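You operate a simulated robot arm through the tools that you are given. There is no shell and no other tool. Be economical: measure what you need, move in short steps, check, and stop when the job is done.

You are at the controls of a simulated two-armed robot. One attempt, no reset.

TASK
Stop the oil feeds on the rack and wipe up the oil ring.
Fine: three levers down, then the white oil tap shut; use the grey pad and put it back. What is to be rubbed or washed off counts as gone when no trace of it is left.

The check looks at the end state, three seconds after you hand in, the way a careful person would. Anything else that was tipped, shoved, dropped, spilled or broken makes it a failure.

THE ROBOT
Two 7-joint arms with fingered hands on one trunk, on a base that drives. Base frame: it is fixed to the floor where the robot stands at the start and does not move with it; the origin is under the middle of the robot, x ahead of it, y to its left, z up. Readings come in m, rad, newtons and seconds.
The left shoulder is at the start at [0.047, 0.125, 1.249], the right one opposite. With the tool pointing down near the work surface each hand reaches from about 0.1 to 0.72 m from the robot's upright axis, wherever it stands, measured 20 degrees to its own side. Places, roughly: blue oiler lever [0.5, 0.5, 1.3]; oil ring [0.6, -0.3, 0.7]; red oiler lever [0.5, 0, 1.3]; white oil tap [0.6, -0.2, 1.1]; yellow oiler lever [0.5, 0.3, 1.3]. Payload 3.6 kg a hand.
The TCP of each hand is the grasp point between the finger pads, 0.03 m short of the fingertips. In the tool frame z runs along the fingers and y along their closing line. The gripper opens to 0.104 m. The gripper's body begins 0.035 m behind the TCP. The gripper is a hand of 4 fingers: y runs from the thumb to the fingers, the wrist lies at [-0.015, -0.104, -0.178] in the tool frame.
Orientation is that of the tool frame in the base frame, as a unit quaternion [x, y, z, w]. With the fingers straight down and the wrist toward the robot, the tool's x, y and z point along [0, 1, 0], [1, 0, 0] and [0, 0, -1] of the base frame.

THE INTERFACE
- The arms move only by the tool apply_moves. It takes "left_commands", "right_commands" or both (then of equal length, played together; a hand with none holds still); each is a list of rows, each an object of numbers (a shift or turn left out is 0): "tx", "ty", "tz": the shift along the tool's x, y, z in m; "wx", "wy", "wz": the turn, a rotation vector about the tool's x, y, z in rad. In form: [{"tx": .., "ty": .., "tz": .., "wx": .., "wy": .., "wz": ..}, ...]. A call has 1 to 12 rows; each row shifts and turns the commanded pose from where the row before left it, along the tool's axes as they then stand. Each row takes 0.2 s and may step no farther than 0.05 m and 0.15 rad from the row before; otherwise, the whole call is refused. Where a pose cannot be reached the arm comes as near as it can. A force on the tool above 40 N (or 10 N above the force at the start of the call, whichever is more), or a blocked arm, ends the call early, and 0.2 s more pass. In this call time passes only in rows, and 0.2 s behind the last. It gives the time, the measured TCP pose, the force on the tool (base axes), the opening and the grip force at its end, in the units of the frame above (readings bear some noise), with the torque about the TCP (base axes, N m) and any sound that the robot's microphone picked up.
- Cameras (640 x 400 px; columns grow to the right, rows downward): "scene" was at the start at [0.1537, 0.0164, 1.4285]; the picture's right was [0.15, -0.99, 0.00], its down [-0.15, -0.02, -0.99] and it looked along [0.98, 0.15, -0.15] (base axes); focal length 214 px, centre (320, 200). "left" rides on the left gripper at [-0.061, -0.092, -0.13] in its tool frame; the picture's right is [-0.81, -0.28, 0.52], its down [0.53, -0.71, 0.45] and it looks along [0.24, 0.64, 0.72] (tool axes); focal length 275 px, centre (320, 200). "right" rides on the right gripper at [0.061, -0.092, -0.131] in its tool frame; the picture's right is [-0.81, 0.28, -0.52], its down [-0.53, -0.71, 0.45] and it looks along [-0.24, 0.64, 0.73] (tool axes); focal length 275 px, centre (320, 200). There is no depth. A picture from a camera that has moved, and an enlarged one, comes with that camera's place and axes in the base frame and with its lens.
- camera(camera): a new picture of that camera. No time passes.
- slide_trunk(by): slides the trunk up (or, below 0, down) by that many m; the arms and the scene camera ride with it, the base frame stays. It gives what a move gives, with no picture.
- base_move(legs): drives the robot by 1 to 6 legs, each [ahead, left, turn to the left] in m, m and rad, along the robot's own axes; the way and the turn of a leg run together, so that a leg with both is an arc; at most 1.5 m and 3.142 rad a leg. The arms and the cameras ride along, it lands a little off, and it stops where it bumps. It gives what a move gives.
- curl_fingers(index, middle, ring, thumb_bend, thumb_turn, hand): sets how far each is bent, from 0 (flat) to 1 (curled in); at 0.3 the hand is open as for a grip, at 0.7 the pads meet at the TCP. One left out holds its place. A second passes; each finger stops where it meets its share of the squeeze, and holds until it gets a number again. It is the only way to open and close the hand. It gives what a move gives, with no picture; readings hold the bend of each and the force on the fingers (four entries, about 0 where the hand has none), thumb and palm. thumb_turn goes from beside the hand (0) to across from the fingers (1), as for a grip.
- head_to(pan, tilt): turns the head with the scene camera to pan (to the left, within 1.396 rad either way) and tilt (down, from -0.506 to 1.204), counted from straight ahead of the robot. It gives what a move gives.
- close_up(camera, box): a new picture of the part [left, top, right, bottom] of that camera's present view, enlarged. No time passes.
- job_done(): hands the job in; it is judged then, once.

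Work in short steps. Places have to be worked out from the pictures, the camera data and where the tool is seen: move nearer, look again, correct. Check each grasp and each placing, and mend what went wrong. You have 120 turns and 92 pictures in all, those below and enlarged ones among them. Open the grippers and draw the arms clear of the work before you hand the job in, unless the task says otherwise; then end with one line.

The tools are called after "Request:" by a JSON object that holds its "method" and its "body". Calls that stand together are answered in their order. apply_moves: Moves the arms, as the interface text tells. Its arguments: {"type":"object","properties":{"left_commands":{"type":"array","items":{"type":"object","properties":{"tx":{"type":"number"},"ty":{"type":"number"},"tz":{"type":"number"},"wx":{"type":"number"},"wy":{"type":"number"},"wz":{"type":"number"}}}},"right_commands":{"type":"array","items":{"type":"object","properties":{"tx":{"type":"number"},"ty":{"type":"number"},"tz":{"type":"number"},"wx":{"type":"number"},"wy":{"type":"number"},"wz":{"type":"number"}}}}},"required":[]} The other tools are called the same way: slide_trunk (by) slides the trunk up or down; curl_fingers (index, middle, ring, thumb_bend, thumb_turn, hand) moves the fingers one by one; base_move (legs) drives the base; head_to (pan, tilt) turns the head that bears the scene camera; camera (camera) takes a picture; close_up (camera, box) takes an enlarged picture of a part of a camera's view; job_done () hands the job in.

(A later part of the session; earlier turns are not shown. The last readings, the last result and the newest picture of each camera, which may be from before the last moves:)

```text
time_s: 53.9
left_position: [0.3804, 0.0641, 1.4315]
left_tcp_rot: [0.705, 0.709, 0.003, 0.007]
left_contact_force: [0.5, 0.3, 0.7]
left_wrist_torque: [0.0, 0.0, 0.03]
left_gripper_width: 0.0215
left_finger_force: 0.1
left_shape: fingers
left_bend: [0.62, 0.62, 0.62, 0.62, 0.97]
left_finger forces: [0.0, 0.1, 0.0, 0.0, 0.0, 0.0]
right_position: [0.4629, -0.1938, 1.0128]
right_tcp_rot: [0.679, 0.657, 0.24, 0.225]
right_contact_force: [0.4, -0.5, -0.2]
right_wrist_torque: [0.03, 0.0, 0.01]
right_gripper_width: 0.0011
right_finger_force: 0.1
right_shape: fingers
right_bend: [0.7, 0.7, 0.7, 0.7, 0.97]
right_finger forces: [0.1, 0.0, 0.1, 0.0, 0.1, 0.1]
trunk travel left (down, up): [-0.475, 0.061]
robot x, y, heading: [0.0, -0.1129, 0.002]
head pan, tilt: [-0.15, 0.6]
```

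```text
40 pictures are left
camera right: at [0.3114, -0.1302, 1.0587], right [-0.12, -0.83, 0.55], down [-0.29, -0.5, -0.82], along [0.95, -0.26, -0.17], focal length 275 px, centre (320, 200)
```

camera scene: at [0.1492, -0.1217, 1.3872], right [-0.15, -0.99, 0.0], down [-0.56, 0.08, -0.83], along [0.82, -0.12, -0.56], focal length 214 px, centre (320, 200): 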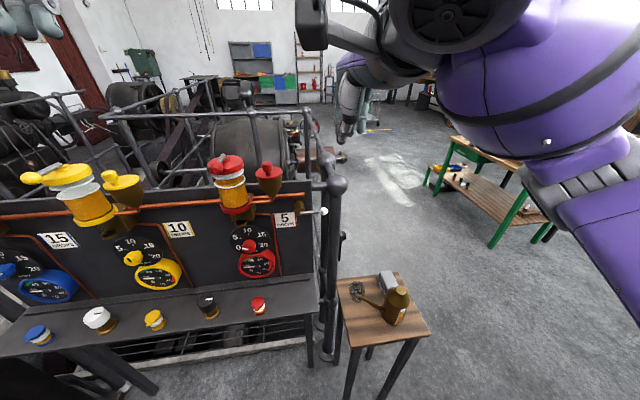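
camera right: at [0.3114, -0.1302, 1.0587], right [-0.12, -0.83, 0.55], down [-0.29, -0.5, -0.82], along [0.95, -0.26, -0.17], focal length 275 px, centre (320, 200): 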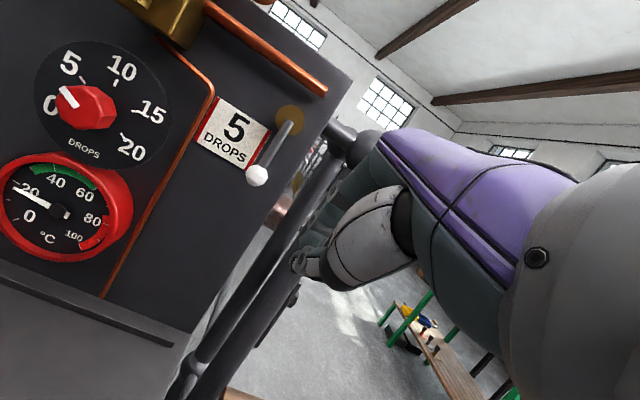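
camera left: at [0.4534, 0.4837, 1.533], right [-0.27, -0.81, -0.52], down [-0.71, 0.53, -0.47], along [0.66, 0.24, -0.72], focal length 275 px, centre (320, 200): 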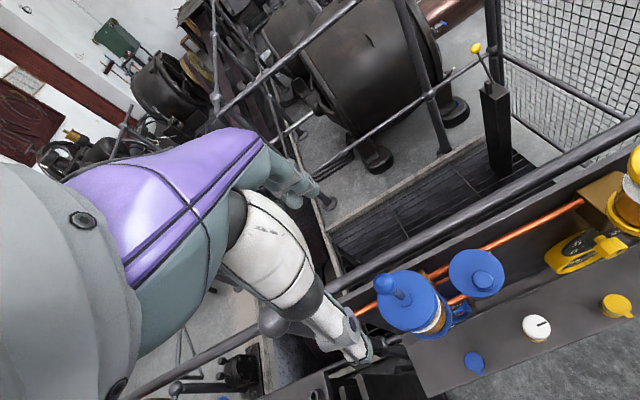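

The handle now hangs straight down, across the pipe, so the tap is shut. I'll lift the right hand, set it fingers-down again and move over the small table.

Request:
{"method": "apply_moves", "body": {"right_commands": [{"tx": -0.03, "ty": 0.02, "tz": -0.025}, {"tx": -0.03, "ty": 0.02, "tz": -0.025}, {"tx": -0.03, "ty": 0.02, "tz": -0.025}, {"wx": 0.15}, {"wx": 0.15}, {"wx": 0.15}, {"wx": 0.15}, {"wx": 0.08}, {}]}}

Request:
{"method": "head_to", "body": {"pan": -0.5, "tilt": 0.95}}

Request:
{"method": "camera", "body": {"camera": "scene"}}

Request:
{"method": "camera", "body": {"camera": "right"}}

```text
time_s: 55.9
left_position: [0.3798, 0.065, 1.431]
left_tcp_rot: [0.706, 0.708, 0.004, 0.007]
left_contact_force: [0.5, -0.2, -0.1]
left_wrist_torque: [0.0, -0.01, 0.0]
left_gripper_width: 0.0216
left_finger_force: 0.0
left_shape: fingers
left_bend: [0.62, 0.62, 0.62, 0.62, 0.97]
left_finger forces: [0.0, 0.0, 0.1, 0.0, 0.1, 0.1]
right_position: [0.4718, -0.2862, 1.1014]
right_tcp_rot: [0.716, 0.698, 0.007, -0.013]
right_contact_force: [0.3, -0.7, -0.3]
right_wrist_torque: [0.0, 0.0, -0.02]
right_gripper_width: 0.0011
right_finger_force: 0.0
right_shape: fingers
right_bend: [0.7, 0.7, 0.7, 0.7, 0.97]
right_finger forces: [0.0, 0.0, 0.1, 0.0, 0.1, 0.0]
right hand out of reach, approached as far as the arm can: row 3
trunk travel left (down, up): [-0.475, 0.061]
robot x, y, heading: [0.0013, -0.1095, -0.001]
head pan, tilt: [-0.15, 0.6]
```

```text
time_s: 56.8
left_position: [0.3806, 0.065, 1.4312]
left_tcp_rot: [0.705, 0.709, 0.003, 0.008]
left_contact_force: [0.4, 0.9, 0.1]
left_wrist_torque: [-0.02, 0.0, -0.02]
left_gripper_width: 0.0216
left_finger_force: 0.0
left_shape: fingers
left_bend: [0.62, 0.62, 0.62, 0.62, 0.97]
left_finger forces: [0.0, 0.0, 0.1, 0.0, 0.1, 0.0]
right_position: [0.4712, -0.2873, 1.102]
right_tcp_rot: [0.715, 0.699, 0.008, -0.012]
right_contact_force: [-0.5, 0.1, 0.4]
right_wrist_torque: [-0.01, -0.01, -0.02]
right_gripper_width: 0.0009
right_finger_force: 0.1
right_shape: fingers
right_bend: [0.7, 0.7, 0.7, 0.7, 0.97]
right_finger forces: [0.1, 0.0, 0.0, 0.0, 0.0, 0.1]
trunk travel left (down, up): [-0.475, 0.061]
robot x, y, heading: [-0.0037, -0.1125, 0.005]
head pan, tilt: [-0.499, 0.949]
```

```text
39 pictures are left
camera scene: at [0.1262, -0.1433, 1.3587], right [-0.48, -0.88, 0.0], down [-0.71, 0.39, -0.58], along [0.51, -0.28, -0.81], focal length 214 px, centre (320, 200)
```

scene: 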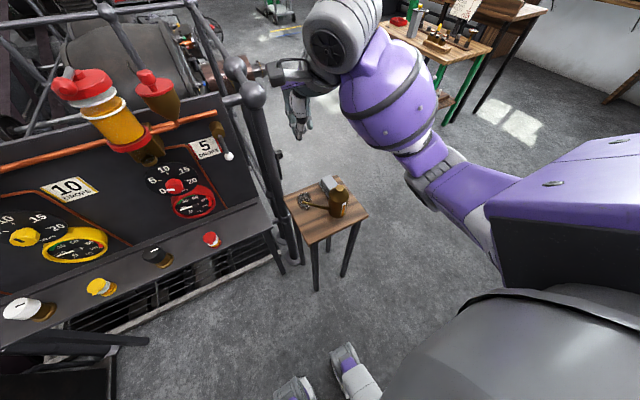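

```text
38 pictures are left
camera right: at [0.3827, -0.2267, 1.2348], right [0.26, -0.83, 0.49], down [-0.73, -0.5, -0.47], along [0.63, -0.24, -0.74], focal length 275 px, centre (320, 200)
```

right: 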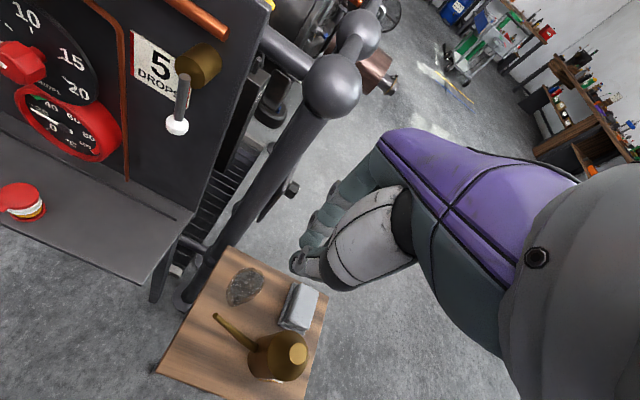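

I'll zoom in to measure the pad, ring and oil can precisely.

Request:
{"method": "close_up", "body": {"camera": "right", "box": [150, 240, 350, 400]}}

Request:
{"method": "close_up", "body": {"camera": "scene", "box": [270, 165, 380, 255]}}

```text
2.50 times, centred on (250, 320) of right
camera zoom: at [0.3827, -0.2267, 1.2348], right [0.26, -0.83, 0.49], down [-0.73, -0.5, -0.47], along [0.63, -0.24, -0.74], focal length 688 px, centre (495, -100)
```

zoom: 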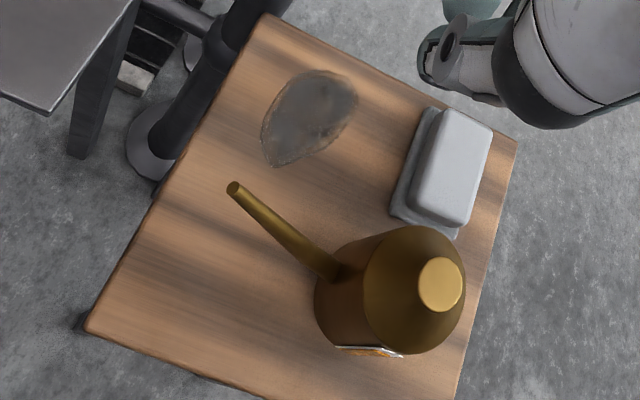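

```text
4.44 times, centred on (325, 210) of scene
camera zoom: at [0.1262, -0.1433, 1.3587], right [-0.48, -0.88, 0.0], down [-0.71, 0.39, -0.58], along [0.51, -0.28, -0.81], focal length 953 px, centre (298, 156)
```

zoom: 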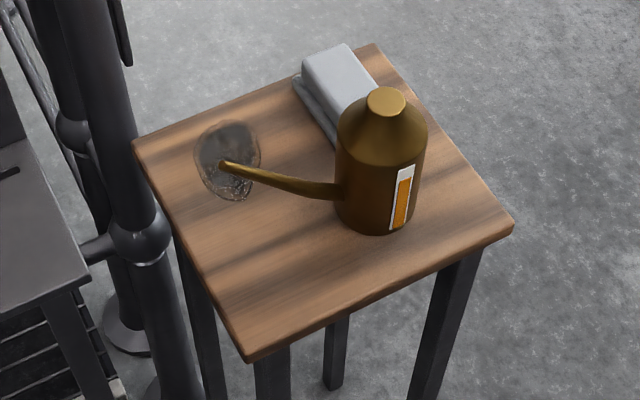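

The table top is at z≈0.73 and spans x 0.39–0.60, y -0.48 to -0.25. The pad spans x 0.51–0.59, y -0.45 to -0.393, with its top at about 0.76. The can is at about [0.455, -0.39] and 0.856 tall; the ring is near [0.55, -0.31]. I'll raise the hand, drive right and lower the trunk, so I can grasp the pad from the right across its width and stay clear of the can.

Request:
{"method": "apply_moves", "body": {"right_commands": [{"tz": -0.05}, {"tz": -0.05}, {"tz": -0.05}, {}]}}

Request:
{"method": "base_move", "body": {"legs": [[0, -0.17, 0]]}}

Request:
{"method": "slide_trunk", "body": {"by": -0.2}}

Request:
{"method": "head_to", "body": {"pan": -0.15, "tilt": 0.75}}

Request:
{"method": "camera", "body": {"camera": "scene"}}

```text
time_s: 57.8
left_position: [0.3796, 0.0647, 1.4314]
left_tcp_rot: [0.706, 0.708, 0.003, 0.006]
left_contact_force: [0.2, 0.3, 0.3]
left_wrist_torque: [-0.02, -0.03, -0.01]
left_gripper_width: 0.0215
left_finger_force: 0.1
left_shape: fingers
left_bend: [0.62, 0.62, 0.62, 0.62, 0.97]
left_finger forces: [0.0, 0.1, 0.0, 0.0, 0.0, 0.0]
right_position: [0.4736, -0.2913, 1.2529]
right_tcp_rot: [0.715, 0.699, 0.008, -0.014]
right_contact_force: [0.4, 0.0, 0.1]
right_wrist_torque: [0.01, 0.0, -0.02]
right_gripper_width: 0.0012
right_finger_force: 0.2
right_shape: fingers
right_bend: [0.7, 0.7, 0.7, 0.7, 0.97]
right_finger forces: [0.1, 0.0, 0.0, 0.0, 0.0, 0.0]
trunk travel left (down, up): [-0.475, 0.061]
robot x, y, heading: [0.0001, -0.1107, 0.003]
head pan, tilt: [-0.499, 0.949]
```

```text
time_s: 59.2
left_position: [0.3806, -0.105, 1.4312]
left_tcp_rot: [0.705, 0.709, 0.005, 0.007]
left_contact_force: [0.4, -0.1, 0.6]
left_wrist_torque: [-0.04, -0.01, 0.02]
left_gripper_width: 0.0213
left_finger_force: 0.1
left_shape: fingers
left_bend: [0.62, 0.62, 0.62, 0.62, 0.97]
left_finger forces: [0.1, 0.0, 0.0, 0.0, 0.0, 0.1]
right_position: [0.4739, -0.4602, 1.2538]
right_tcp_rot: [0.714, 0.7, 0.008, -0.013]
right_contact_force: [0.3, 0.5, -0.9]
right_wrist_torque: [-0.03, 0.02, 0.0]
right_gripper_width: 0.0011
right_finger_force: 0.0
right_shape: fingers
right_bend: [0.7, 0.7, 0.7, 0.7, 0.97]
right_finger forces: [0.0, 0.0, 0.0, 0.0, 0.0, 0.0]
trunk travel left (down, up): [-0.475, 0.061]
robot x, y, heading: [0.0007, -0.2817, 0.003]
head pan, tilt: [-0.499, 0.949]
```

```text
time_s: 61.4
left_position: [0.3876, -0.1038, 1.2264]
left_tcp_rot: [0.706, 0.709, -0.002, 0.003]
left_contact_force: [0.0, -0.5, 0.4]
left_wrist_torque: [-0.02, 0.04, -0.01]
left_gripper_width: 0.0212
left_finger_force: 0.1
left_shape: fingers
left_bend: [0.62, 0.62, 0.62, 0.62, 0.97]
left_finger forces: [0.1, 0.1, 0.0, 0.0, 0.0, 0.1]
right_position: [0.4742, -0.4604, 1.0529]
right_tcp_rot: [0.714, 0.7, 0.008, -0.013]
right_contact_force: [0.5, -0.1, -0.6]
right_wrist_torque: [-0.01, 0.01, 0.02]
right_gripper_width: 0.0009
right_finger_force: 0.1
right_shape: fingers
right_bend: [0.7, 0.7, 0.7, 0.7, 0.97]
right_finger forces: [0.0, 0.1, 0.0, 0.0, 0.0, 0.0]
trunk travel left (down, up): [-0.275, 0.261]
robot x, y, heading: [-0.002, -0.2799, 0.006]
head pan, tilt: [-0.499, 0.949]
```

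```text
time_s: 62.2
left_position: [0.3876, -0.1051, 1.2251]
left_tcp_rot: [0.706, 0.708, -0.004, 0.003]
left_contact_force: [1.5, 0.5, 0.5]
left_wrist_torque: [0.03, 0.02, 0.0]
left_gripper_width: 0.0213
left_finger_force: 0.0
left_shape: fingers
left_bend: [0.62, 0.62, 0.62, 0.62, 0.97]
left_finger forces: [0.1, 0.0, 0.0, 0.1, 0.1, 0.0]
right_position: [0.4732, -0.4603, 1.0526]
right_tcp_rot: [0.715, 0.699, 0.009, -0.013]
right_contact_force: [0.6, 0.3, -0.5]
right_wrist_torque: [-0.04, -0.01, 0.0]
right_gripper_width: 0.0011
right_finger_force: 0.1
right_shape: fingers
right_bend: [0.7, 0.7, 0.7, 0.7, 0.97]
right_finger forces: [0.0, 0.1, 0.1, 0.0, 0.1, 0.1]
trunk travel left (down, up): [-0.275, 0.261]
robot x, y, heading: [0.0006, -0.279, 0.001]
head pan, tilt: [-0.15, 0.75]
```

```text
35 pictures are left
camera scene: at [0.2073, -0.2911, 1.1653], right [-0.15, -0.99, 0.0], down [-0.67, 0.1, -0.73], along [0.72, -0.11, -0.68], focal length 214 px, centre (320, 200)
```

scene: 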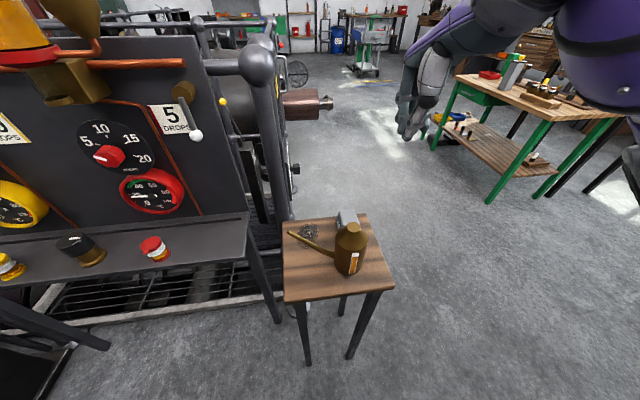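

The view is clear. I'll yaw the right hand a quarter turn so its wrist is toward the right and the fingers close across the pad's width.

Request:
{"method": "apply_moves", "body": {"right_commands": [{"wz": -0.1445}, {"wz": -0.1445}, {"wz": -0.1445}, {"wz": -0.1445}, {"wz": -0.1445}, {"wz": -0.1445}, {"wz": -0.1445}, {"wz": -0.1445}, {"wz": -0.1445}, {"wz": -0.1445}, {"wz": -0.1445}, {}]}}

Request:
{"method": "curl_fingers", "body": {"hand": "right", "index": 0.3, "middle": 0.3, "ring": 0.3, "thumb_bend": 0.3}}

Request:
{"method": "camera", "body": {"camera": "right"}}

```text
time_s: 64.8
left_position: [0.3878, -0.1047, 1.2267]
left_tcp_rot: [0.706, 0.708, -0.004, 0.003]
left_contact_force: [0.0, -0.1, 0.0]
left_wrist_torque: [-0.01, 0.02, -0.01]
left_gripper_width: 0.0215
left_finger_force: 0.2
left_shape: fingers
left_bend: [0.62, 0.62, 0.62, 0.62, 0.97]
left_finger forces: [0.0, 0.0, 0.1, 0.0, 0.0, 0.0]
right_position: [0.4731, -0.4596, 1.0528]
right_tcp_rot: [0.0, 1.0, 0.015, -0.004]
right_contact_force: [-1.0, -0.5, 0.0]
right_wrist_torque: [-0.01, 0.0, -0.01]
right_gripper_width: 0.0007
right_finger_force: 0.0
right_shape: fingers
right_bend: [0.7, 0.7, 0.7, 0.7, 0.97]
right_finger forces: [0.0, 0.0, 0.1, 0.0, 0.0, 0.0]
trunk travel left (down, up): [-0.275, 0.261]
robot x, y, heading: [0.0004, -0.2808, 0.003]
head pan, tilt: [-0.15, 0.75]
```

```text
time_s: 65.8
left_position: [0.3874, -0.1044, 1.2256]
left_tcp_rot: [0.706, 0.708, -0.003, 0.003]
left_contact_force: [0.4, -0.4, 1.3]
left_wrist_torque: [0.0, -0.03, 0.03]
left_gripper_width: 0.0214
left_finger_force: 0.1
left_shape: fingers
left_bend: [0.62, 0.62, 0.62, 0.62, 0.97]
left_finger forces: [0.0, 0.0, 0.1, 0.1, 0.1, 0.1]
right_position: [0.4737, -0.4604, 1.0522]
right_tcp_rot: [0.0, 1.0, 0.015, -0.003]
right_contact_force: [-0.1, 1.2, 0.8]
right_wrist_torque: [0.01, 0.03, 0.02]
right_gripper_width: 0.1026
right_finger_force: 0.1
right_shape: fingers
right_bend: [0.3, 0.3, 0.3, 0.3, 0.97]
right_finger forces: [0.1, 0.0, 0.0, 0.1, 0.0, 0.1]
trunk travel left (down, up): [-0.275, 0.261]
robot x, y, heading: [0.0047, -0.2837, 0.002]
head pan, tilt: [-0.15, 0.75]
```

```text
34 pictures are left
camera right: at [0.4135, -0.5556, 1.1801], right [0.81, 0.26, 0.52], down [0.53, -0.7, -0.48], along [0.24, 0.67, -0.71], focal length 275 px, centre (320, 200)
```

right: 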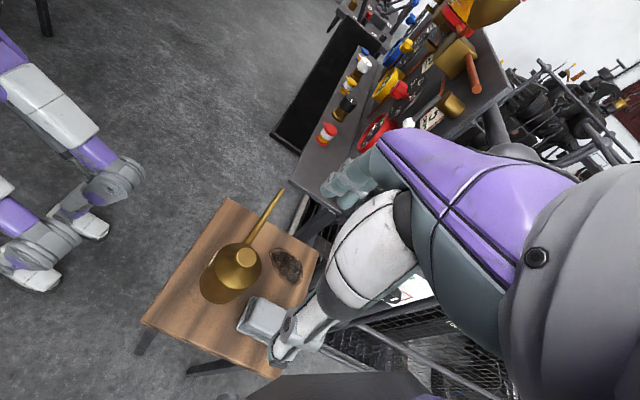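

The hand is set with the wrist to the right. I'll move over the pad at a safe height and check alignment before descending.

Request:
{"method": "apply_moves", "body": {"right_commands": [{"wx": 0.03}, {"tx": -0.0195, "ty": 0.0096, "tz": 0.033}, {"tx": -0.0195, "ty": 0.0096, "tz": 0.033}, {"tx": -0.0195, "ty": 0.0096, "tz": 0.033}, {"tx": -0.0195, "ty": 0.0096, "tz": 0.033}, {}, {}]}}

Request:
{"method": "camera", "body": {"camera": "right"}}

Request:
{"method": "close_up", "body": {"camera": "scene", "box": [260, 160, 420, 290]}}

```text
time_s: 67.4
left_position: [0.3875, -0.1053, 1.2252]
left_tcp_rot: [0.706, 0.708, -0.003, 0.003]
left_contact_force: [1.0, -0.7, 0.1]
left_wrist_torque: [0.0, 0.01, 0.03]
left_gripper_width: 0.0214
left_finger_force: 0.0
left_shape: fingers
left_bend: [0.62, 0.62, 0.62, 0.62, 0.97]
left_finger forces: [0.1, 0.0, 0.0, 0.0, 0.0, 0.0]
right_position: [0.5509, -0.4225, 0.9196]
right_tcp_rot: [0.001, 1.0, 0.0, -0.004]
right_contact_force: [-0.4, 1.0, 0.2]
right_wrist_torque: [0.0, 0.01, 0.03]
right_gripper_width: 0.1028
right_finger_force: 0.0
right_shape: fingers
right_bend: [0.3, 0.3, 0.3, 0.3, 0.97]
right_finger forces: [0.1, 0.0, 0.1, 0.0, 0.1, 0.0]
trunk travel left (down, up): [-0.275, 0.261]
robot x, y, heading: [0.0025, -0.28, 0.001]
head pan, tilt: [-0.15, 0.75]
```

```text
33 pictures are left
camera right: at [0.4908, -0.513, 1.0498], right [0.81, 0.27, 0.51], down [0.53, -0.71, -0.46], along [0.24, 0.64, -0.73], focal length 275 px, centre (320, 200)
```

right: 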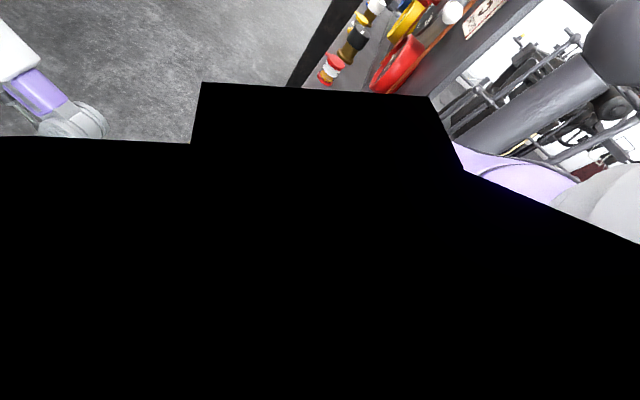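

```text
3.08 times, centred on (340, 225) of scene
camera zoom: at [0.2074, -0.2909, 1.1653], right [-0.15, -0.99, 0.0], down [-0.67, 0.1, -0.73], along [0.72, -0.11, -0.68], focal length 660 px, centre (258, 123)
```

zoom: 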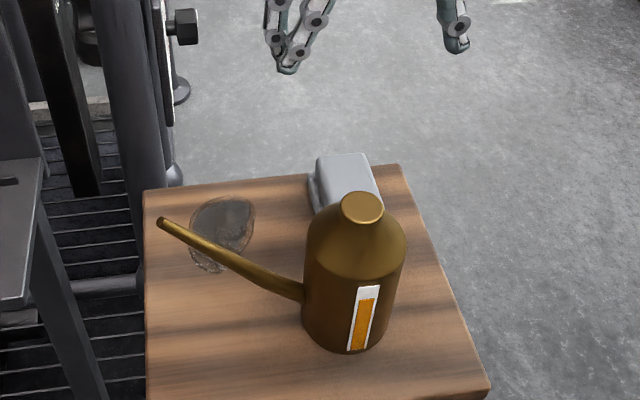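

The fingers straddle the pad: block centre y≈-0.422, finger midpoint y≈-0.425. I'll go down around it, slowing at the end.

Request:
{"method": "apply_moves", "body": {"right_commands": [{"tz": 0.04}, {"tz": 0.04}, {"tz": 0.03}, {"tz": 0.015}, {"tz": 0.01}, {"tz": 0.01}, {}]}}

Request:
{"method": "close_up", "body": {"camera": "scene", "box": [260, 160, 420, 290]}}

```text
time_s: 69.0
left_position: [0.3879, -0.1044, 1.2266]
left_tcp_rot: [0.706, 0.708, -0.004, 0.003]
left_contact_force: [0.2, 0.2, -0.1]
left_wrist_torque: [0.0, 0.01, -0.02]
left_gripper_width: 0.0213
left_finger_force: 0.0
left_shape: fingers
left_bend: [0.62, 0.62, 0.62, 0.62, 0.97]
left_finger forces: [0.0, 0.0, 0.0, 0.0, 0.1, 0.1]
right_position: [0.5499, -0.422, 0.7753]
right_tcp_rot: [0.001, 1.0, -0.001, -0.003]
right_contact_force: [0.3, 0.6, -0.2]
right_wrist_torque: [-0.01, 0.02, -0.01]
right_gripper_width: 0.1026
right_finger_force: 0.0
right_shape: fingers
right_bend: [0.3, 0.3, 0.3, 0.3, 0.97]
right_finger forces: [0.0, 0.0, 0.1, 0.0, 0.0, 0.0]
trunk travel left (down, up): [-0.275, 0.261]
robot x, y, heading: [-0.0013, -0.2801, 0.005]
head pan, tilt: [-0.15, 0.75]
```

```text
3.08 times, centred on (340, 225) of scene
camera zoom: at [0.2073, -0.291, 1.1653], right [-0.15, -0.99, 0.0], down [-0.67, 0.1, -0.73], along [0.72, -0.11, -0.68], focal length 660 px, centre (258, 123)
```

zoom: 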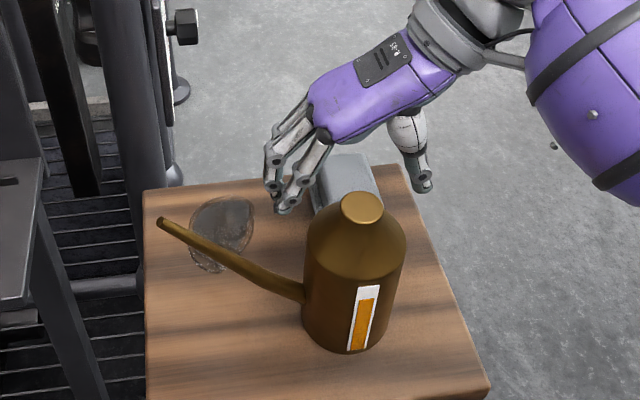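

The fingers straddle the pad and are clear of the can. I'll close on it.

Request:
{"method": "curl_fingers", "body": {"hand": "right", "index": 0.6, "middle": 0.6, "ring": 0.6, "thumb_bend": 0.6}}

Request:
{"method": "close_up", "body": {"camera": "scene", "box": [260, 160, 420, 290]}}

```text
time_s: 70.0
left_position: [0.3865, -0.1053, 1.2254]
left_tcp_rot: [0.706, 0.708, -0.004, 0.003]
left_contact_force: [-0.6, 1.1, 0.6]
left_wrist_torque: [-0.03, 0.02, 0.01]
left_gripper_width: 0.0213
left_finger_force: 0.0
left_shape: fingers
left_bend: [0.62, 0.62, 0.62, 0.62, 0.97]
left_finger forces: [0.0, 0.1, 0.0, 0.0, 0.0, 0.0]
right_position: [0.5495, -0.4222, 0.7752]
right_tcp_rot: [0.001, 1.0, 0.001, -0.003]
right_contact_force: [0.1, 1.1, -0.1]
right_wrist_torque: [-0.01, 0.0, 0.0]
right_gripper_width: 0.0413
right_finger_force: 6.2
right_shape: fingers
right_bend: [0.56, 0.57, 0.58, 0.54, 0.96]
right_finger forces: [2.8, 2.4, 1.3, 0.1, 6.5, 0.1]
trunk travel left (down, up): [-0.275, 0.261]
robot x, y, heading: [0.0, -0.2823, -0.002]
head pan, tilt: [-0.15, 0.75]
```

```text
3.08 times, centred on (340, 225) of scene
camera zoom: at [0.2074, -0.291, 1.1653], right [-0.15, -0.99, 0.0], down [-0.67, 0.1, -0.73], along [0.72, -0.11, -0.68], focal length 660 px, centre (258, 123)
```

zoom: 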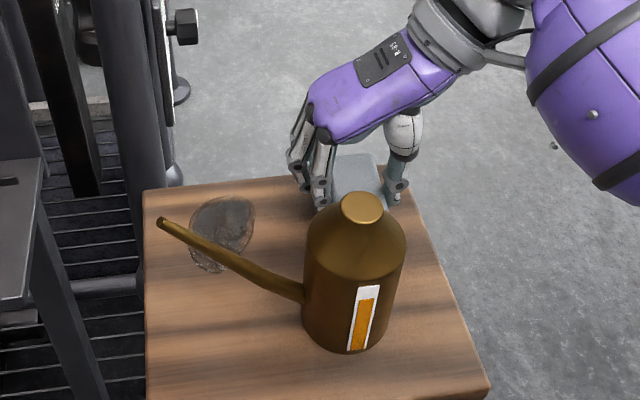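

The pad is held between thumb and fingers at 4 cm width. I'll tighten the grip and lift it slightly to check.

Request:
{"method": "curl_fingers", "body": {"hand": "right", "index": 0.7, "middle": 0.7, "ring": 0.7, "thumb_bend": 0.68}}

Request:
{"method": "apply_moves", "body": {"right_commands": [{"tz": -0.012}, {"tz": -0.015}, {}]}}

Request:
{"method": "close_up", "body": {"camera": "scene", "box": [260, 160, 420, 290]}}

```text
time_s: 71.0
left_position: [0.3877, -0.1048, 1.2262]
left_tcp_rot: [0.705, 0.709, -0.003, 0.003]
left_contact_force: [0.8, 0.7, 1.0]
left_wrist_torque: [-0.01, 0.0, 0.01]
left_gripper_width: 0.0213
left_finger_force: 0.2
left_shape: fingers
left_bend: [0.62, 0.62, 0.62, 0.62, 0.97]
left_finger forces: [0.0, 0.1, 0.0, 0.1, 0.1, 0.1]
right_position: [0.5499, -0.4222, 0.7758]
right_tcp_rot: [0.0, 1.0, 0.001, -0.003]
right_contact_force: [-0.1, -0.4, 0.4]
right_wrist_torque: [0.0, 0.03, 0.01]
right_gripper_width: 0.0405
right_finger_force: 16.0
right_shape: fingers
right_bend: [0.6, 0.64, 0.65, 0.53, 0.94]
right_finger forces: [7.1, 5.9, 3.1, 0.0, 16.0, 0.0]
trunk travel left (down, up): [-0.275, 0.261]
robot x, y, heading: [-0.0009, -0.2817, 0.003]
head pan, tilt: [-0.15, 0.75]
```

```text
time_s: 71.8
left_position: [0.3878, -0.1057, 1.2265]
left_tcp_rot: [0.706, 0.709, -0.003, 0.003]
left_contact_force: [-0.3, 0.2, -0.5]
left_wrist_torque: [-0.02, -0.02, -0.02]
left_gripper_width: 0.0216
left_finger_force: 0.1
left_shape: fingers
left_bend: [0.62, 0.62, 0.62, 0.62, 0.97]
left_finger forces: [0.0, 0.0, 0.1, 0.0, 0.0, 0.0]
right_position: [0.5516, -0.4222, 0.8022]
right_tcp_rot: [0.001, 1.0, 0.0, -0.004]
right_contact_force: [0.5, 0.5, -1.1]
right_wrist_torque: [0.03, 0.0, 0.0]
right_gripper_width: 0.0401
right_finger_force: 16.3
right_shape: fingers
right_bend: [0.6, 0.64, 0.65, 0.53, 0.94]
right_finger forces: [6.9, 5.9, 3.3, 0.1, 16.2, 0.0]
trunk travel left (down, up): [-0.275, 0.261]
robot x, y, heading: [0.0038, -0.2843, 0.003]
head pan, tilt: [-0.15, 0.75]
```

```text
3.08 times, centred on (340, 225) of scene
camera zoom: at [0.2074, -0.291, 1.1653], right [-0.15, -0.99, 0.0], down [-0.67, 0.1, -0.73], along [0.72, -0.11, -0.68], focal length 660 px, centre (258, 123)
```

zoom: 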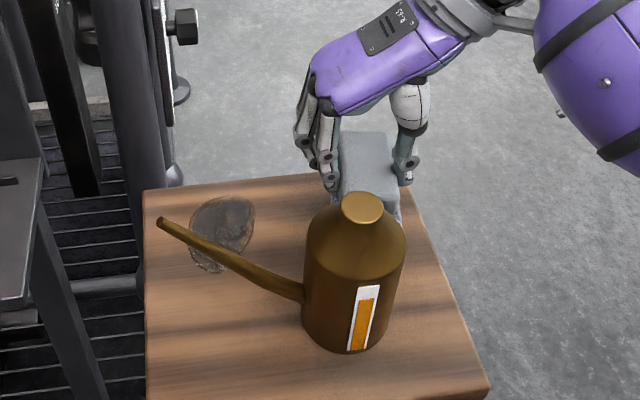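

The pad is lifted and level. I'll carry it over the ring, to about [0.545, -0.315], and lower it to light contact.

Request:
{"method": "apply_moves", "body": {"right_commands": [{"tx": 0.002, "ty": 0.036}, {"tx": 0.002, "ty": 0.036}, {"tx": 0.002, "ty": 0.035}, {"tz": 0.012}, {"tz": 0.009}, {"tz": 0.005}, {"tz": 0.003}, {}]}}

Request:
{"method": "close_up", "body": {"camera": "scene", "box": [240, 160, 400, 290]}}

```text
time_s: 73.6
left_position: [0.3874, -0.1055, 1.2253]
left_tcp_rot: [0.706, 0.709, -0.003, 0.003]
left_contact_force: [0.5, 0.2, 0.3]
left_wrist_torque: [-0.04, -0.03, -0.01]
left_gripper_width: 0.0217
left_finger_force: 0.2
left_shape: fingers
left_bend: [0.62, 0.62, 0.62, 0.62, 0.97]
left_finger forces: [0.0, 0.0, 0.1, 0.0, 0.0, 0.1]
right_position: [0.5448, -0.3155, 0.7749]
right_tcp_rot: [0.001, 1.0, 0.0, -0.003]
right_contact_force: [0.9, 1.0, 4.9]
right_wrist_torque: [-0.18, 0.07, 0.0]
right_gripper_width: 0.0403
right_finger_force: 15.7
right_shape: fingers
right_bend: [0.6, 0.64, 0.66, 0.53, 0.94]
right_finger forces: [7.4, 5.7, 3.4, 0.0, 15.6, 0.0]
trunk travel left (down, up): [-0.275, 0.261]
robot x, y, heading: [-0.0004, -0.2816, -0.003]
head pan, tilt: [-0.15, 0.75]
```

```text
3.08 times, centred on (320, 225) of scene
camera zoom: at [0.2072, -0.2909, 1.1654], right [-0.15, -0.99, 0.0], down [-0.67, 0.1, -0.73], along [0.72, -0.11, -0.68], focal length 660 px, centre (320, 123)
```

zoom: 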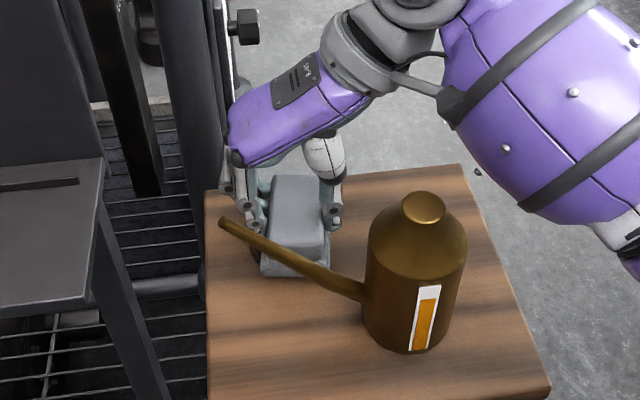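

The pad is pressing lightly at 5 N. I'll press a touch more and wipe with overlapping strokes across the ring.

Request:
{"method": "apply_moves", "body": {"right_commands": [{"tz": 0.002}, {"ty": 0.016}, {"tx": 0.015}, {"ty": -0.022}, {"ty": -0.022}, {"tx": -0.022}, {"ty": 0.022}, {"ty": 0.022}, {"tx": 0.01}, {"ty": -0.022}, {"ty": -0.022}, {}]}}

Request:
{"method": "close_up", "body": {"camera": "scene", "box": [240, 160, 400, 290]}}

```text
time_s: 76.2
left_position: [0.3861, -0.1047, 1.2246]
left_tcp_rot: [0.706, 0.708, -0.003, 0.003]
left_contact_force: [0.2, 0.1, 0.1]
left_wrist_torque: [0.01, -0.03, 0.02]
left_gripper_width: 0.0215
left_finger_force: 0.1
left_shape: fingers
left_bend: [0.62, 0.62, 0.62, 0.62, 0.97]
left_finger forces: [0.1, 0.1, 0.0, 0.1, 0.1, 0.1]
right_position: [0.5422, -0.3417, 0.772]
right_tcp_rot: [0.001, 1.0, 0.0, -0.003]
right_contact_force: [0.0, 6.0, 11.8]
right_wrist_torque: [0.16, -0.02, -0.02]
right_gripper_width: 0.0402
right_finger_force: 18.1
right_shape: fingers
right_bend: [0.61, 0.64, 0.66, 0.54, 0.94]
right_finger forces: [9.7, 7.3, 4.3, 0.0, 14.5, 0.1]
trunk travel left (down, up): [-0.275, 0.261]
robot x, y, heading: [-0.0039, -0.2787, 0.001]
head pan, tilt: [-0.15, 0.75]
```

```text
3.08 times, centred on (320, 225) of scene
camera zoom: at [0.2065, -0.2902, 1.1655], right [-0.15, -0.99, 0.0], down [-0.67, 0.1, -0.73], along [0.72, -0.11, -0.68], focal length 660 px, centre (320, 123)
```

zoom: 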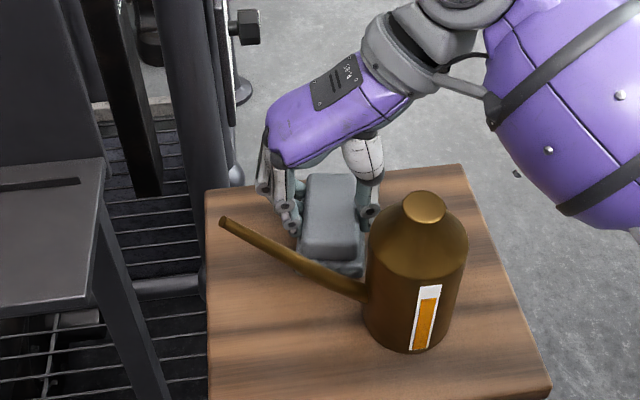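

The left part looks clean. I'll do a second round of strokes for good measure, then lift and inspect.

Request:
{"method": "apply_moves", "body": {"right_commands": [{"ty": 0.022}, {"ty": 0.022}, {"tx": 0.013}, {"ty": -0.02}, {"ty": -0.015}, {"tx": -0.025}, {"ty": 0.02}, {"ty": 0.02}, {"tx": 0.025}, {"ty": -0.02, "tx": -0.02}, {"tz": -0.02}, {"tz": -0.02, "ty": -0.03}]}}

Request:
{"method": "apply_moves", "body": {"right_commands": [{"ty": -0.035}, {"ty": -0.03}, {}]}}

Request:
{"method": "close_up", "body": {"camera": "scene", "box": [240, 160, 400, 290]}}

```text
time_s: 78.8
left_position: [0.3864, -0.1055, 1.2249]
left_tcp_rot: [0.705, 0.709, -0.001, 0.002]
left_contact_force: [0.1, -0.8, 0.4]
left_wrist_torque: [0.01, -0.01, 0.03]
left_gripper_width: 0.0214
left_finger_force: 0.0
left_shape: fingers
left_bend: [0.62, 0.62, 0.62, 0.62, 0.97]
left_finger forces: [0.0, 0.0, 0.0, 0.0, 0.1, 0.0]
right_position: [0.5483, -0.3452, 0.8097]
right_tcp_rot: [0.001, 1.0, 0.0, -0.004]
right_contact_force: [0.2, -1.2, -0.5]
right_wrist_torque: [0.01, -0.01, 0.0]
right_gripper_width: 0.0404
right_finger_force: 16.0
right_shape: fingers
right_bend: [0.61, 0.65, 0.66, 0.54, 0.94]
right_finger forces: [7.6, 5.1, 2.8, 0.0, 15.4, 0.0]
trunk travel left (down, up): [-0.275, 0.261]
robot x, y, heading: [0.0024, -0.2798, 0.008]
head pan, tilt: [-0.15, 0.75]
```

```text
time_s: 79.6
left_position: [0.3878, -0.1057, 1.2261]
left_tcp_rot: [0.705, 0.709, -0.003, 0.004]
left_contact_force: [0.0, 0.4, 0.3]
left_wrist_torque: [0.01, 0.01, -0.02]
left_gripper_width: 0.0217
left_finger_force: 0.0
left_shape: fingers
left_bend: [0.62, 0.62, 0.62, 0.62, 0.97]
left_finger forces: [0.0, 0.0, 0.1, 0.1, 0.0, 0.1]
right_position: [0.5478, -0.4088, 0.8101]
right_tcp_rot: [0.001, 1.0, 0.0, -0.002]
right_contact_force: [-0.5, -0.9, -0.6]
right_wrist_torque: [0.01, 0.04, -0.01]
right_gripper_width: 0.0402
right_finger_force: 15.6
right_shape: fingers
right_bend: [0.61, 0.65, 0.66, 0.54, 0.94]
right_finger forces: [7.7, 5.1, 2.8, 0.0, 15.5, 0.0]
trunk travel left (down, up): [-0.275, 0.261]
robot x, y, heading: [-0.0028, -0.2816, 0.003]
head pan, tilt: [-0.15, 0.75]
```

```text
3.08 times, centred on (320, 225) of scene
camera zoom: at [0.2074, -0.2909, 1.1653], right [-0.15, -0.99, 0.0], down [-0.67, 0.1, -0.73], along [0.72, -0.11, -0.68], focal length 660 px, centre (320, 123)
```

zoom: 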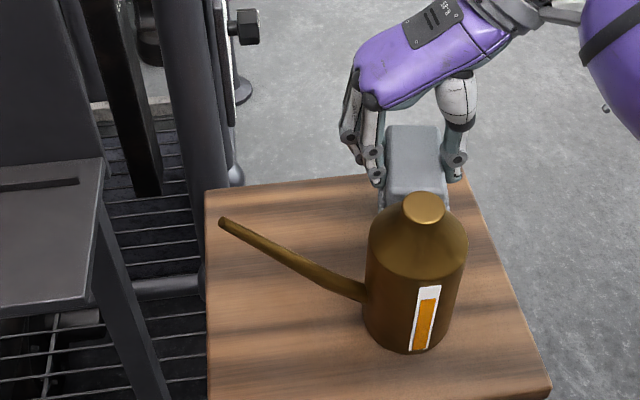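

The surface looks clean; I'll check it at higher zoom.

Request:
{"method": "close_up", "body": {"camera": "scene", "box": [288, 200, 348, 250]}}

Request:
{"method": "apply_moves", "body": {"right_commands": [{"tx": -0.002, "ty": -0.0134}, {"tz": 0.015}, {"tz": 0.012}, {"tz": 0.005}, {"tz": 0.002}, {}]}}

Request:
{"method": "close_up", "body": {"camera": "scene", "box": [260, 160, 420, 290]}}

```text
8.00 times, centred on (318, 225) of scene
camera zoom: at [0.2074, -0.2909, 1.1653], right [-0.15, -0.99, 0.0], down [-0.67, 0.1, -0.73], along [0.72, -0.11, -0.68], focal length 1716 px, centre (336, 0)
```

zoom: 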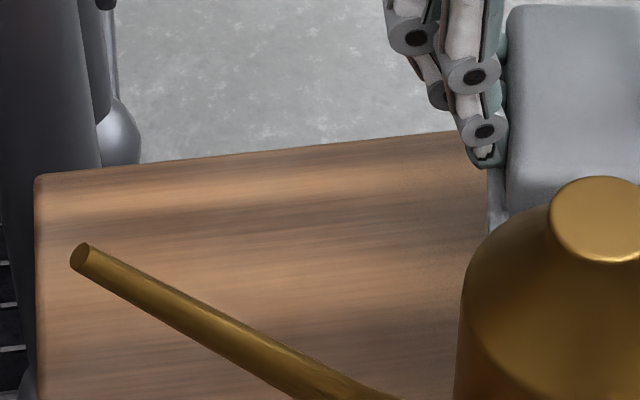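

```text
time_s: 81.0
left_position: [0.388, -0.1044, 1.2252]
left_tcp_rot: [0.706, 0.708, -0.004, 0.002]
left_contact_force: [-0.1, 0.4, 0.1]
left_wrist_torque: [0.01, -0.02, 0.01]
left_gripper_width: 0.0214
left_finger_force: 0.0
left_shape: fingers
left_bend: [0.62, 0.62, 0.62, 0.62, 0.97]
left_finger forces: [0.0, 0.0, 0.1, 0.1, 0.1, 0.1]
right_position: [0.5487, -0.4216, 0.7771]
right_tcp_rot: [0.001, 1.0, 0.0, -0.003]
right_contact_force: [0.4, -0.9, -1.7]
right_wrist_torque: [-0.01, 0.01, 0.01]
right_gripper_width: 0.0403
right_finger_force: 15.2
right_shape: fingers
right_bend: [0.61, 0.65, 0.66, 0.54, 0.94]
right_finger forces: [7.7, 5.1, 2.8, 0.0, 15.5, 0.0]
trunk travel left (down, up): [-0.275, 0.261]
robot x, y, heading: [0.0003, -0.279, 0.008]
head pan, tilt: [-0.15, 0.75]
```

```text
3.08 times, centred on (340, 225) of scene
camera zoom: at [0.2074, -0.291, 1.1653], right [-0.15, -0.99, 0.0], down [-0.67, 0.1, -0.73], along [0.72, -0.11, -0.68], focal length 660 px, centre (258, 123)
```

zoom: 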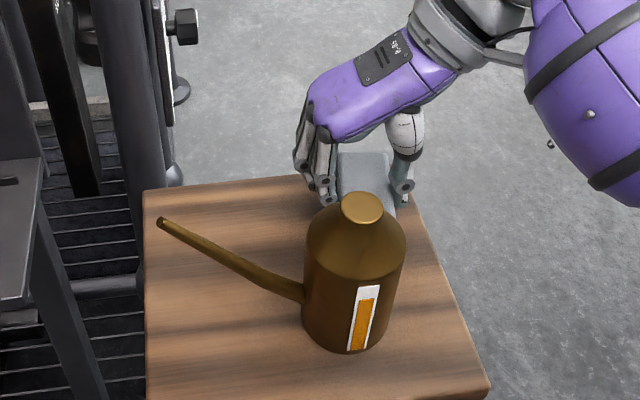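

There is no trace of oil left. Compared with the first image the pad sits about 1.8 cm too far right, because it shifted as I gripped it. I'll correct by +0.018 in y and then set it down.

Request:
{"method": "apply_moves", "body": {"right_commands": [{"tz": -0.003}, {"ty": 0.018}, {"tz": 0.003}, {"tz": 0.002}, {"tz": 0.002}, {}]}}

Request:
{"method": "close_up", "body": {"camera": "scene", "box": [260, 160, 420, 290]}}

```text
time_s: 82.4
left_position: [0.3879, -0.1045, 1.2256]
left_tcp_rot: [0.706, 0.708, -0.003, 0.003]
left_contact_force: [-0.3, 0.7, 0.5]
left_wrist_torque: [0.0, -0.04, -0.01]
left_gripper_width: 0.0215
left_finger_force: 0.1
left_shape: fingers
left_bend: [0.62, 0.62, 0.62, 0.62, 0.97]
left_finger forces: [0.0, 0.1, 0.0, 0.0, 0.0, 0.0]
right_position: [0.5492, -0.4044, 0.7737]
right_tcp_rot: [0.001, 1.0, 0.0, -0.004]
right_contact_force: [0.7, 0.2, -1.2]
right_wrist_torque: [0.04, 0.03, 0.02]
right_gripper_width: 0.0405
right_finger_force: 15.3
right_shape: fingers
right_bend: [0.61, 0.65, 0.66, 0.54, 0.94]
right_finger forces: [7.7, 5.0, 2.8, 0.0, 15.5, 0.1]
trunk travel left (down, up): [-0.275, 0.261]
robot x, y, heading: [0.0015, -0.2815, 0.004]
head pan, tilt: [-0.15, 0.75]
```

```text
3.08 times, centred on (340, 225) of scene
camera zoom: at [0.2074, -0.291, 1.1653], right [-0.15, -0.99, 0.0], down [-0.67, 0.1, -0.73], along [0.72, -0.11, -0.68], focal length 660 px, centre (258, 123)
```

zoom: 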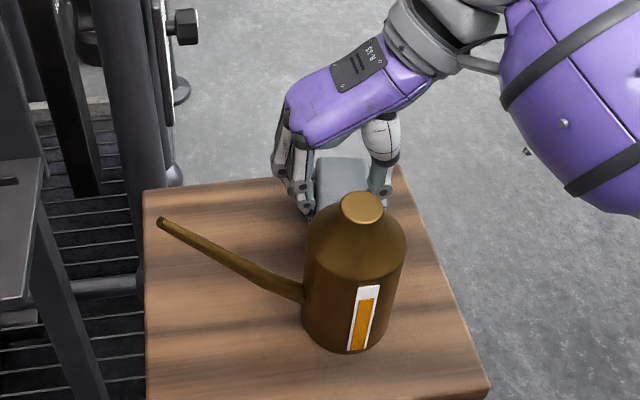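

The block edges now match the original picture. I'll lower until the weight comes off and release.

Request:
{"method": "apply_moves", "body": {"right_commands": [{"tz": 0.0015}, {"tz": 0.0015}, {}]}}

```text
time_s: 83.2
left_position: [0.3869, -0.1043, 1.2248]
left_tcp_rot: [0.706, 0.709, -0.003, 0.003]
left_contact_force: [0.0, -0.1, -1.0]
left_wrist_torque: [-0.01, -0.03, 0.0]
left_gripper_width: 0.0214
left_finger_force: 0.1
left_shape: fingers
left_bend: [0.62, 0.62, 0.62, 0.62, 0.97]
left_finger forces: [0.0, 0.0, 0.0, 0.1, 0.0, 0.1]
right_position: [0.5483, -0.4037, 0.7722]
right_tcp_rot: [0.001, 1.0, 0.001, -0.003]
right_contact_force: [0.7, -0.5, 11.0]
right_wrist_torque: [0.01, -0.03, 0.01]
right_gripper_width: 0.0403
right_finger_force: 17.4
right_shape: fingers
right_bend: [0.61, 0.65, 0.67, 0.53, 0.94]
right_finger forces: [7.8, 5.7, 3.0, 0.0, 17.8, 0.0]
trunk travel left (down, up): [-0.275, 0.261]
robot x, y, heading: [0.0042, -0.2797, 0.011]
head pan, tilt: [-0.15, 0.75]
```

The pad is seated with 11 N on it. I'll ease up a hair and open the hand.

Request:
{"method": "apply_moves", "body": {"right_commands": [{"tz": -0.001}, {}]}}

Request:
{"method": "curl_fingers", "body": {"hand": "right", "index": 0.3, "middle": 0.3, "ring": 0.3, "thumb_bend": 0.3}}

Request:
{"method": "apply_moves", "body": {"right_commands": [{"tz": -0.03}, {"tz": -0.04}, {"tz": -0.05}, {"tz": -0.05}, {"tz": -0.05}, {}]}}

Request:
{"method": "close_up", "body": {"camera": "scene", "box": [260, 160, 420, 290]}}

```text
time_s: 83.8
left_position: [0.3866, -0.1053, 1.2251]
left_tcp_rot: [0.706, 0.708, -0.003, 0.004]
left_contact_force: [-0.7, 0.5, -0.5]
left_wrist_torque: [-0.03, 0.01, -0.02]
left_gripper_width: 0.0215
left_finger_force: 0.1
left_shape: fingers
left_bend: [0.62, 0.62, 0.62, 0.62, 0.97]
left_finger forces: [0.0, 0.0, 0.0, 0.1, 0.0, 0.1]
right_position: [0.5486, -0.4049, 0.772]
right_tcp_rot: [0.0, 1.0, 0.0, -0.004]
right_contact_force: [1.2, -0.5, 10.3]
right_wrist_torque: [0.07, -0.05, 0.03]
right_gripper_width: 0.0403
right_finger_force: 16.6
right_shape: fingers
right_bend: [0.61, 0.65, 0.67, 0.53, 0.94]
right_finger forces: [8.1, 5.8, 3.0, 0.0, 17.6, 0.1]
trunk travel left (down, up): [-0.275, 0.261]
robot x, y, heading: [0.0051, -0.2823, 0.006]
head pan, tilt: [-0.15, 0.75]
```

```text
time_s: 84.8
left_position: [0.3874, -0.105, 1.225]
left_tcp_rot: [0.706, 0.708, -0.003, 0.004]
left_contact_force: [-0.3, 0.3, 0.0]
left_wrist_torque: [-0.02, -0.02, 0.01]
left_gripper_width: 0.0215
left_finger_force: 0.1
left_shape: fingers
left_bend: [0.62, 0.62, 0.62, 0.62, 0.97]
left_finger forces: [0.1, 0.0, 0.1, 0.0, 0.0, 0.1]
right_position: [0.55, -0.4047, 0.771]
right_tcp_rot: [0.001, 1.0, 0.0, -0.003]
right_contact_force: [-0.2, -0.1, 0.1]
right_wrist_torque: [0.0, 0.03, 0.0]
right_gripper_width: 0.1027
right_finger_force: 0.0
right_shape: fingers
right_bend: [0.3, 0.3, 0.3, 0.3, 0.97]
right_finger forces: [0.1, 0.0, 0.0, 0.0, 0.0, 0.0]
trunk travel left (down, up): [-0.275, 0.261]
robot x, y, heading: [0.0012, -0.2829, 0.002]
head pan, tilt: [-0.15, 0.75]
```

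```text
time_s: 86.2
left_position: [0.3875, -0.1055, 1.2256]
left_tcp_rot: [0.706, 0.708, -0.003, 0.003]
left_contact_force: [-0.7, -0.7, -0.3]
left_wrist_torque: [-0.04, -0.03, -0.02]
left_gripper_width: 0.0214
left_finger_force: 0.1
left_shape: fingers
left_bend: [0.62, 0.62, 0.62, 0.62, 0.97]
left_finger forces: [0.0, 0.1, 0.1, 0.0, 0.0, 0.1]
right_position: [0.5512, -0.4068, 0.991]
right_tcp_rot: [0.002, 1.0, 0.001, -0.005]
right_contact_force: [-0.5, 0.3, 0.3]
right_wrist_torque: [-0.04, -0.02, -0.01]
right_gripper_width: 0.1028
right_finger_force: 0.1
right_shape: fingers
right_bend: [0.3, 0.3, 0.3, 0.3, 0.97]
right_finger forces: [0.1, 0.1, 0.0, 0.1, 0.0, 0.1]
trunk travel left (down, up): [-0.275, 0.261]
robot x, y, heading: [-0.0018, -0.2831, 0.003]
head pan, tilt: [-0.15, 0.75]
```

```text
3.08 times, centred on (340, 225) of scene
camera zoom: at [0.2075, -0.2911, 1.1652], right [-0.15, -0.99, 0.0], down [-0.67, 0.1, -0.73], along [0.72, -0.11, -0.68], focal length 660 px, centre (258, 123)
```

zoom: 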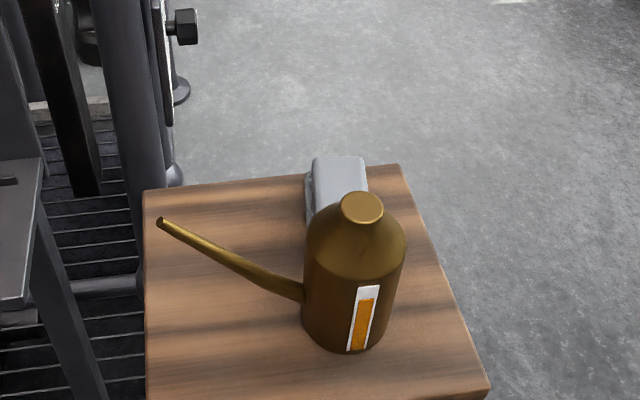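

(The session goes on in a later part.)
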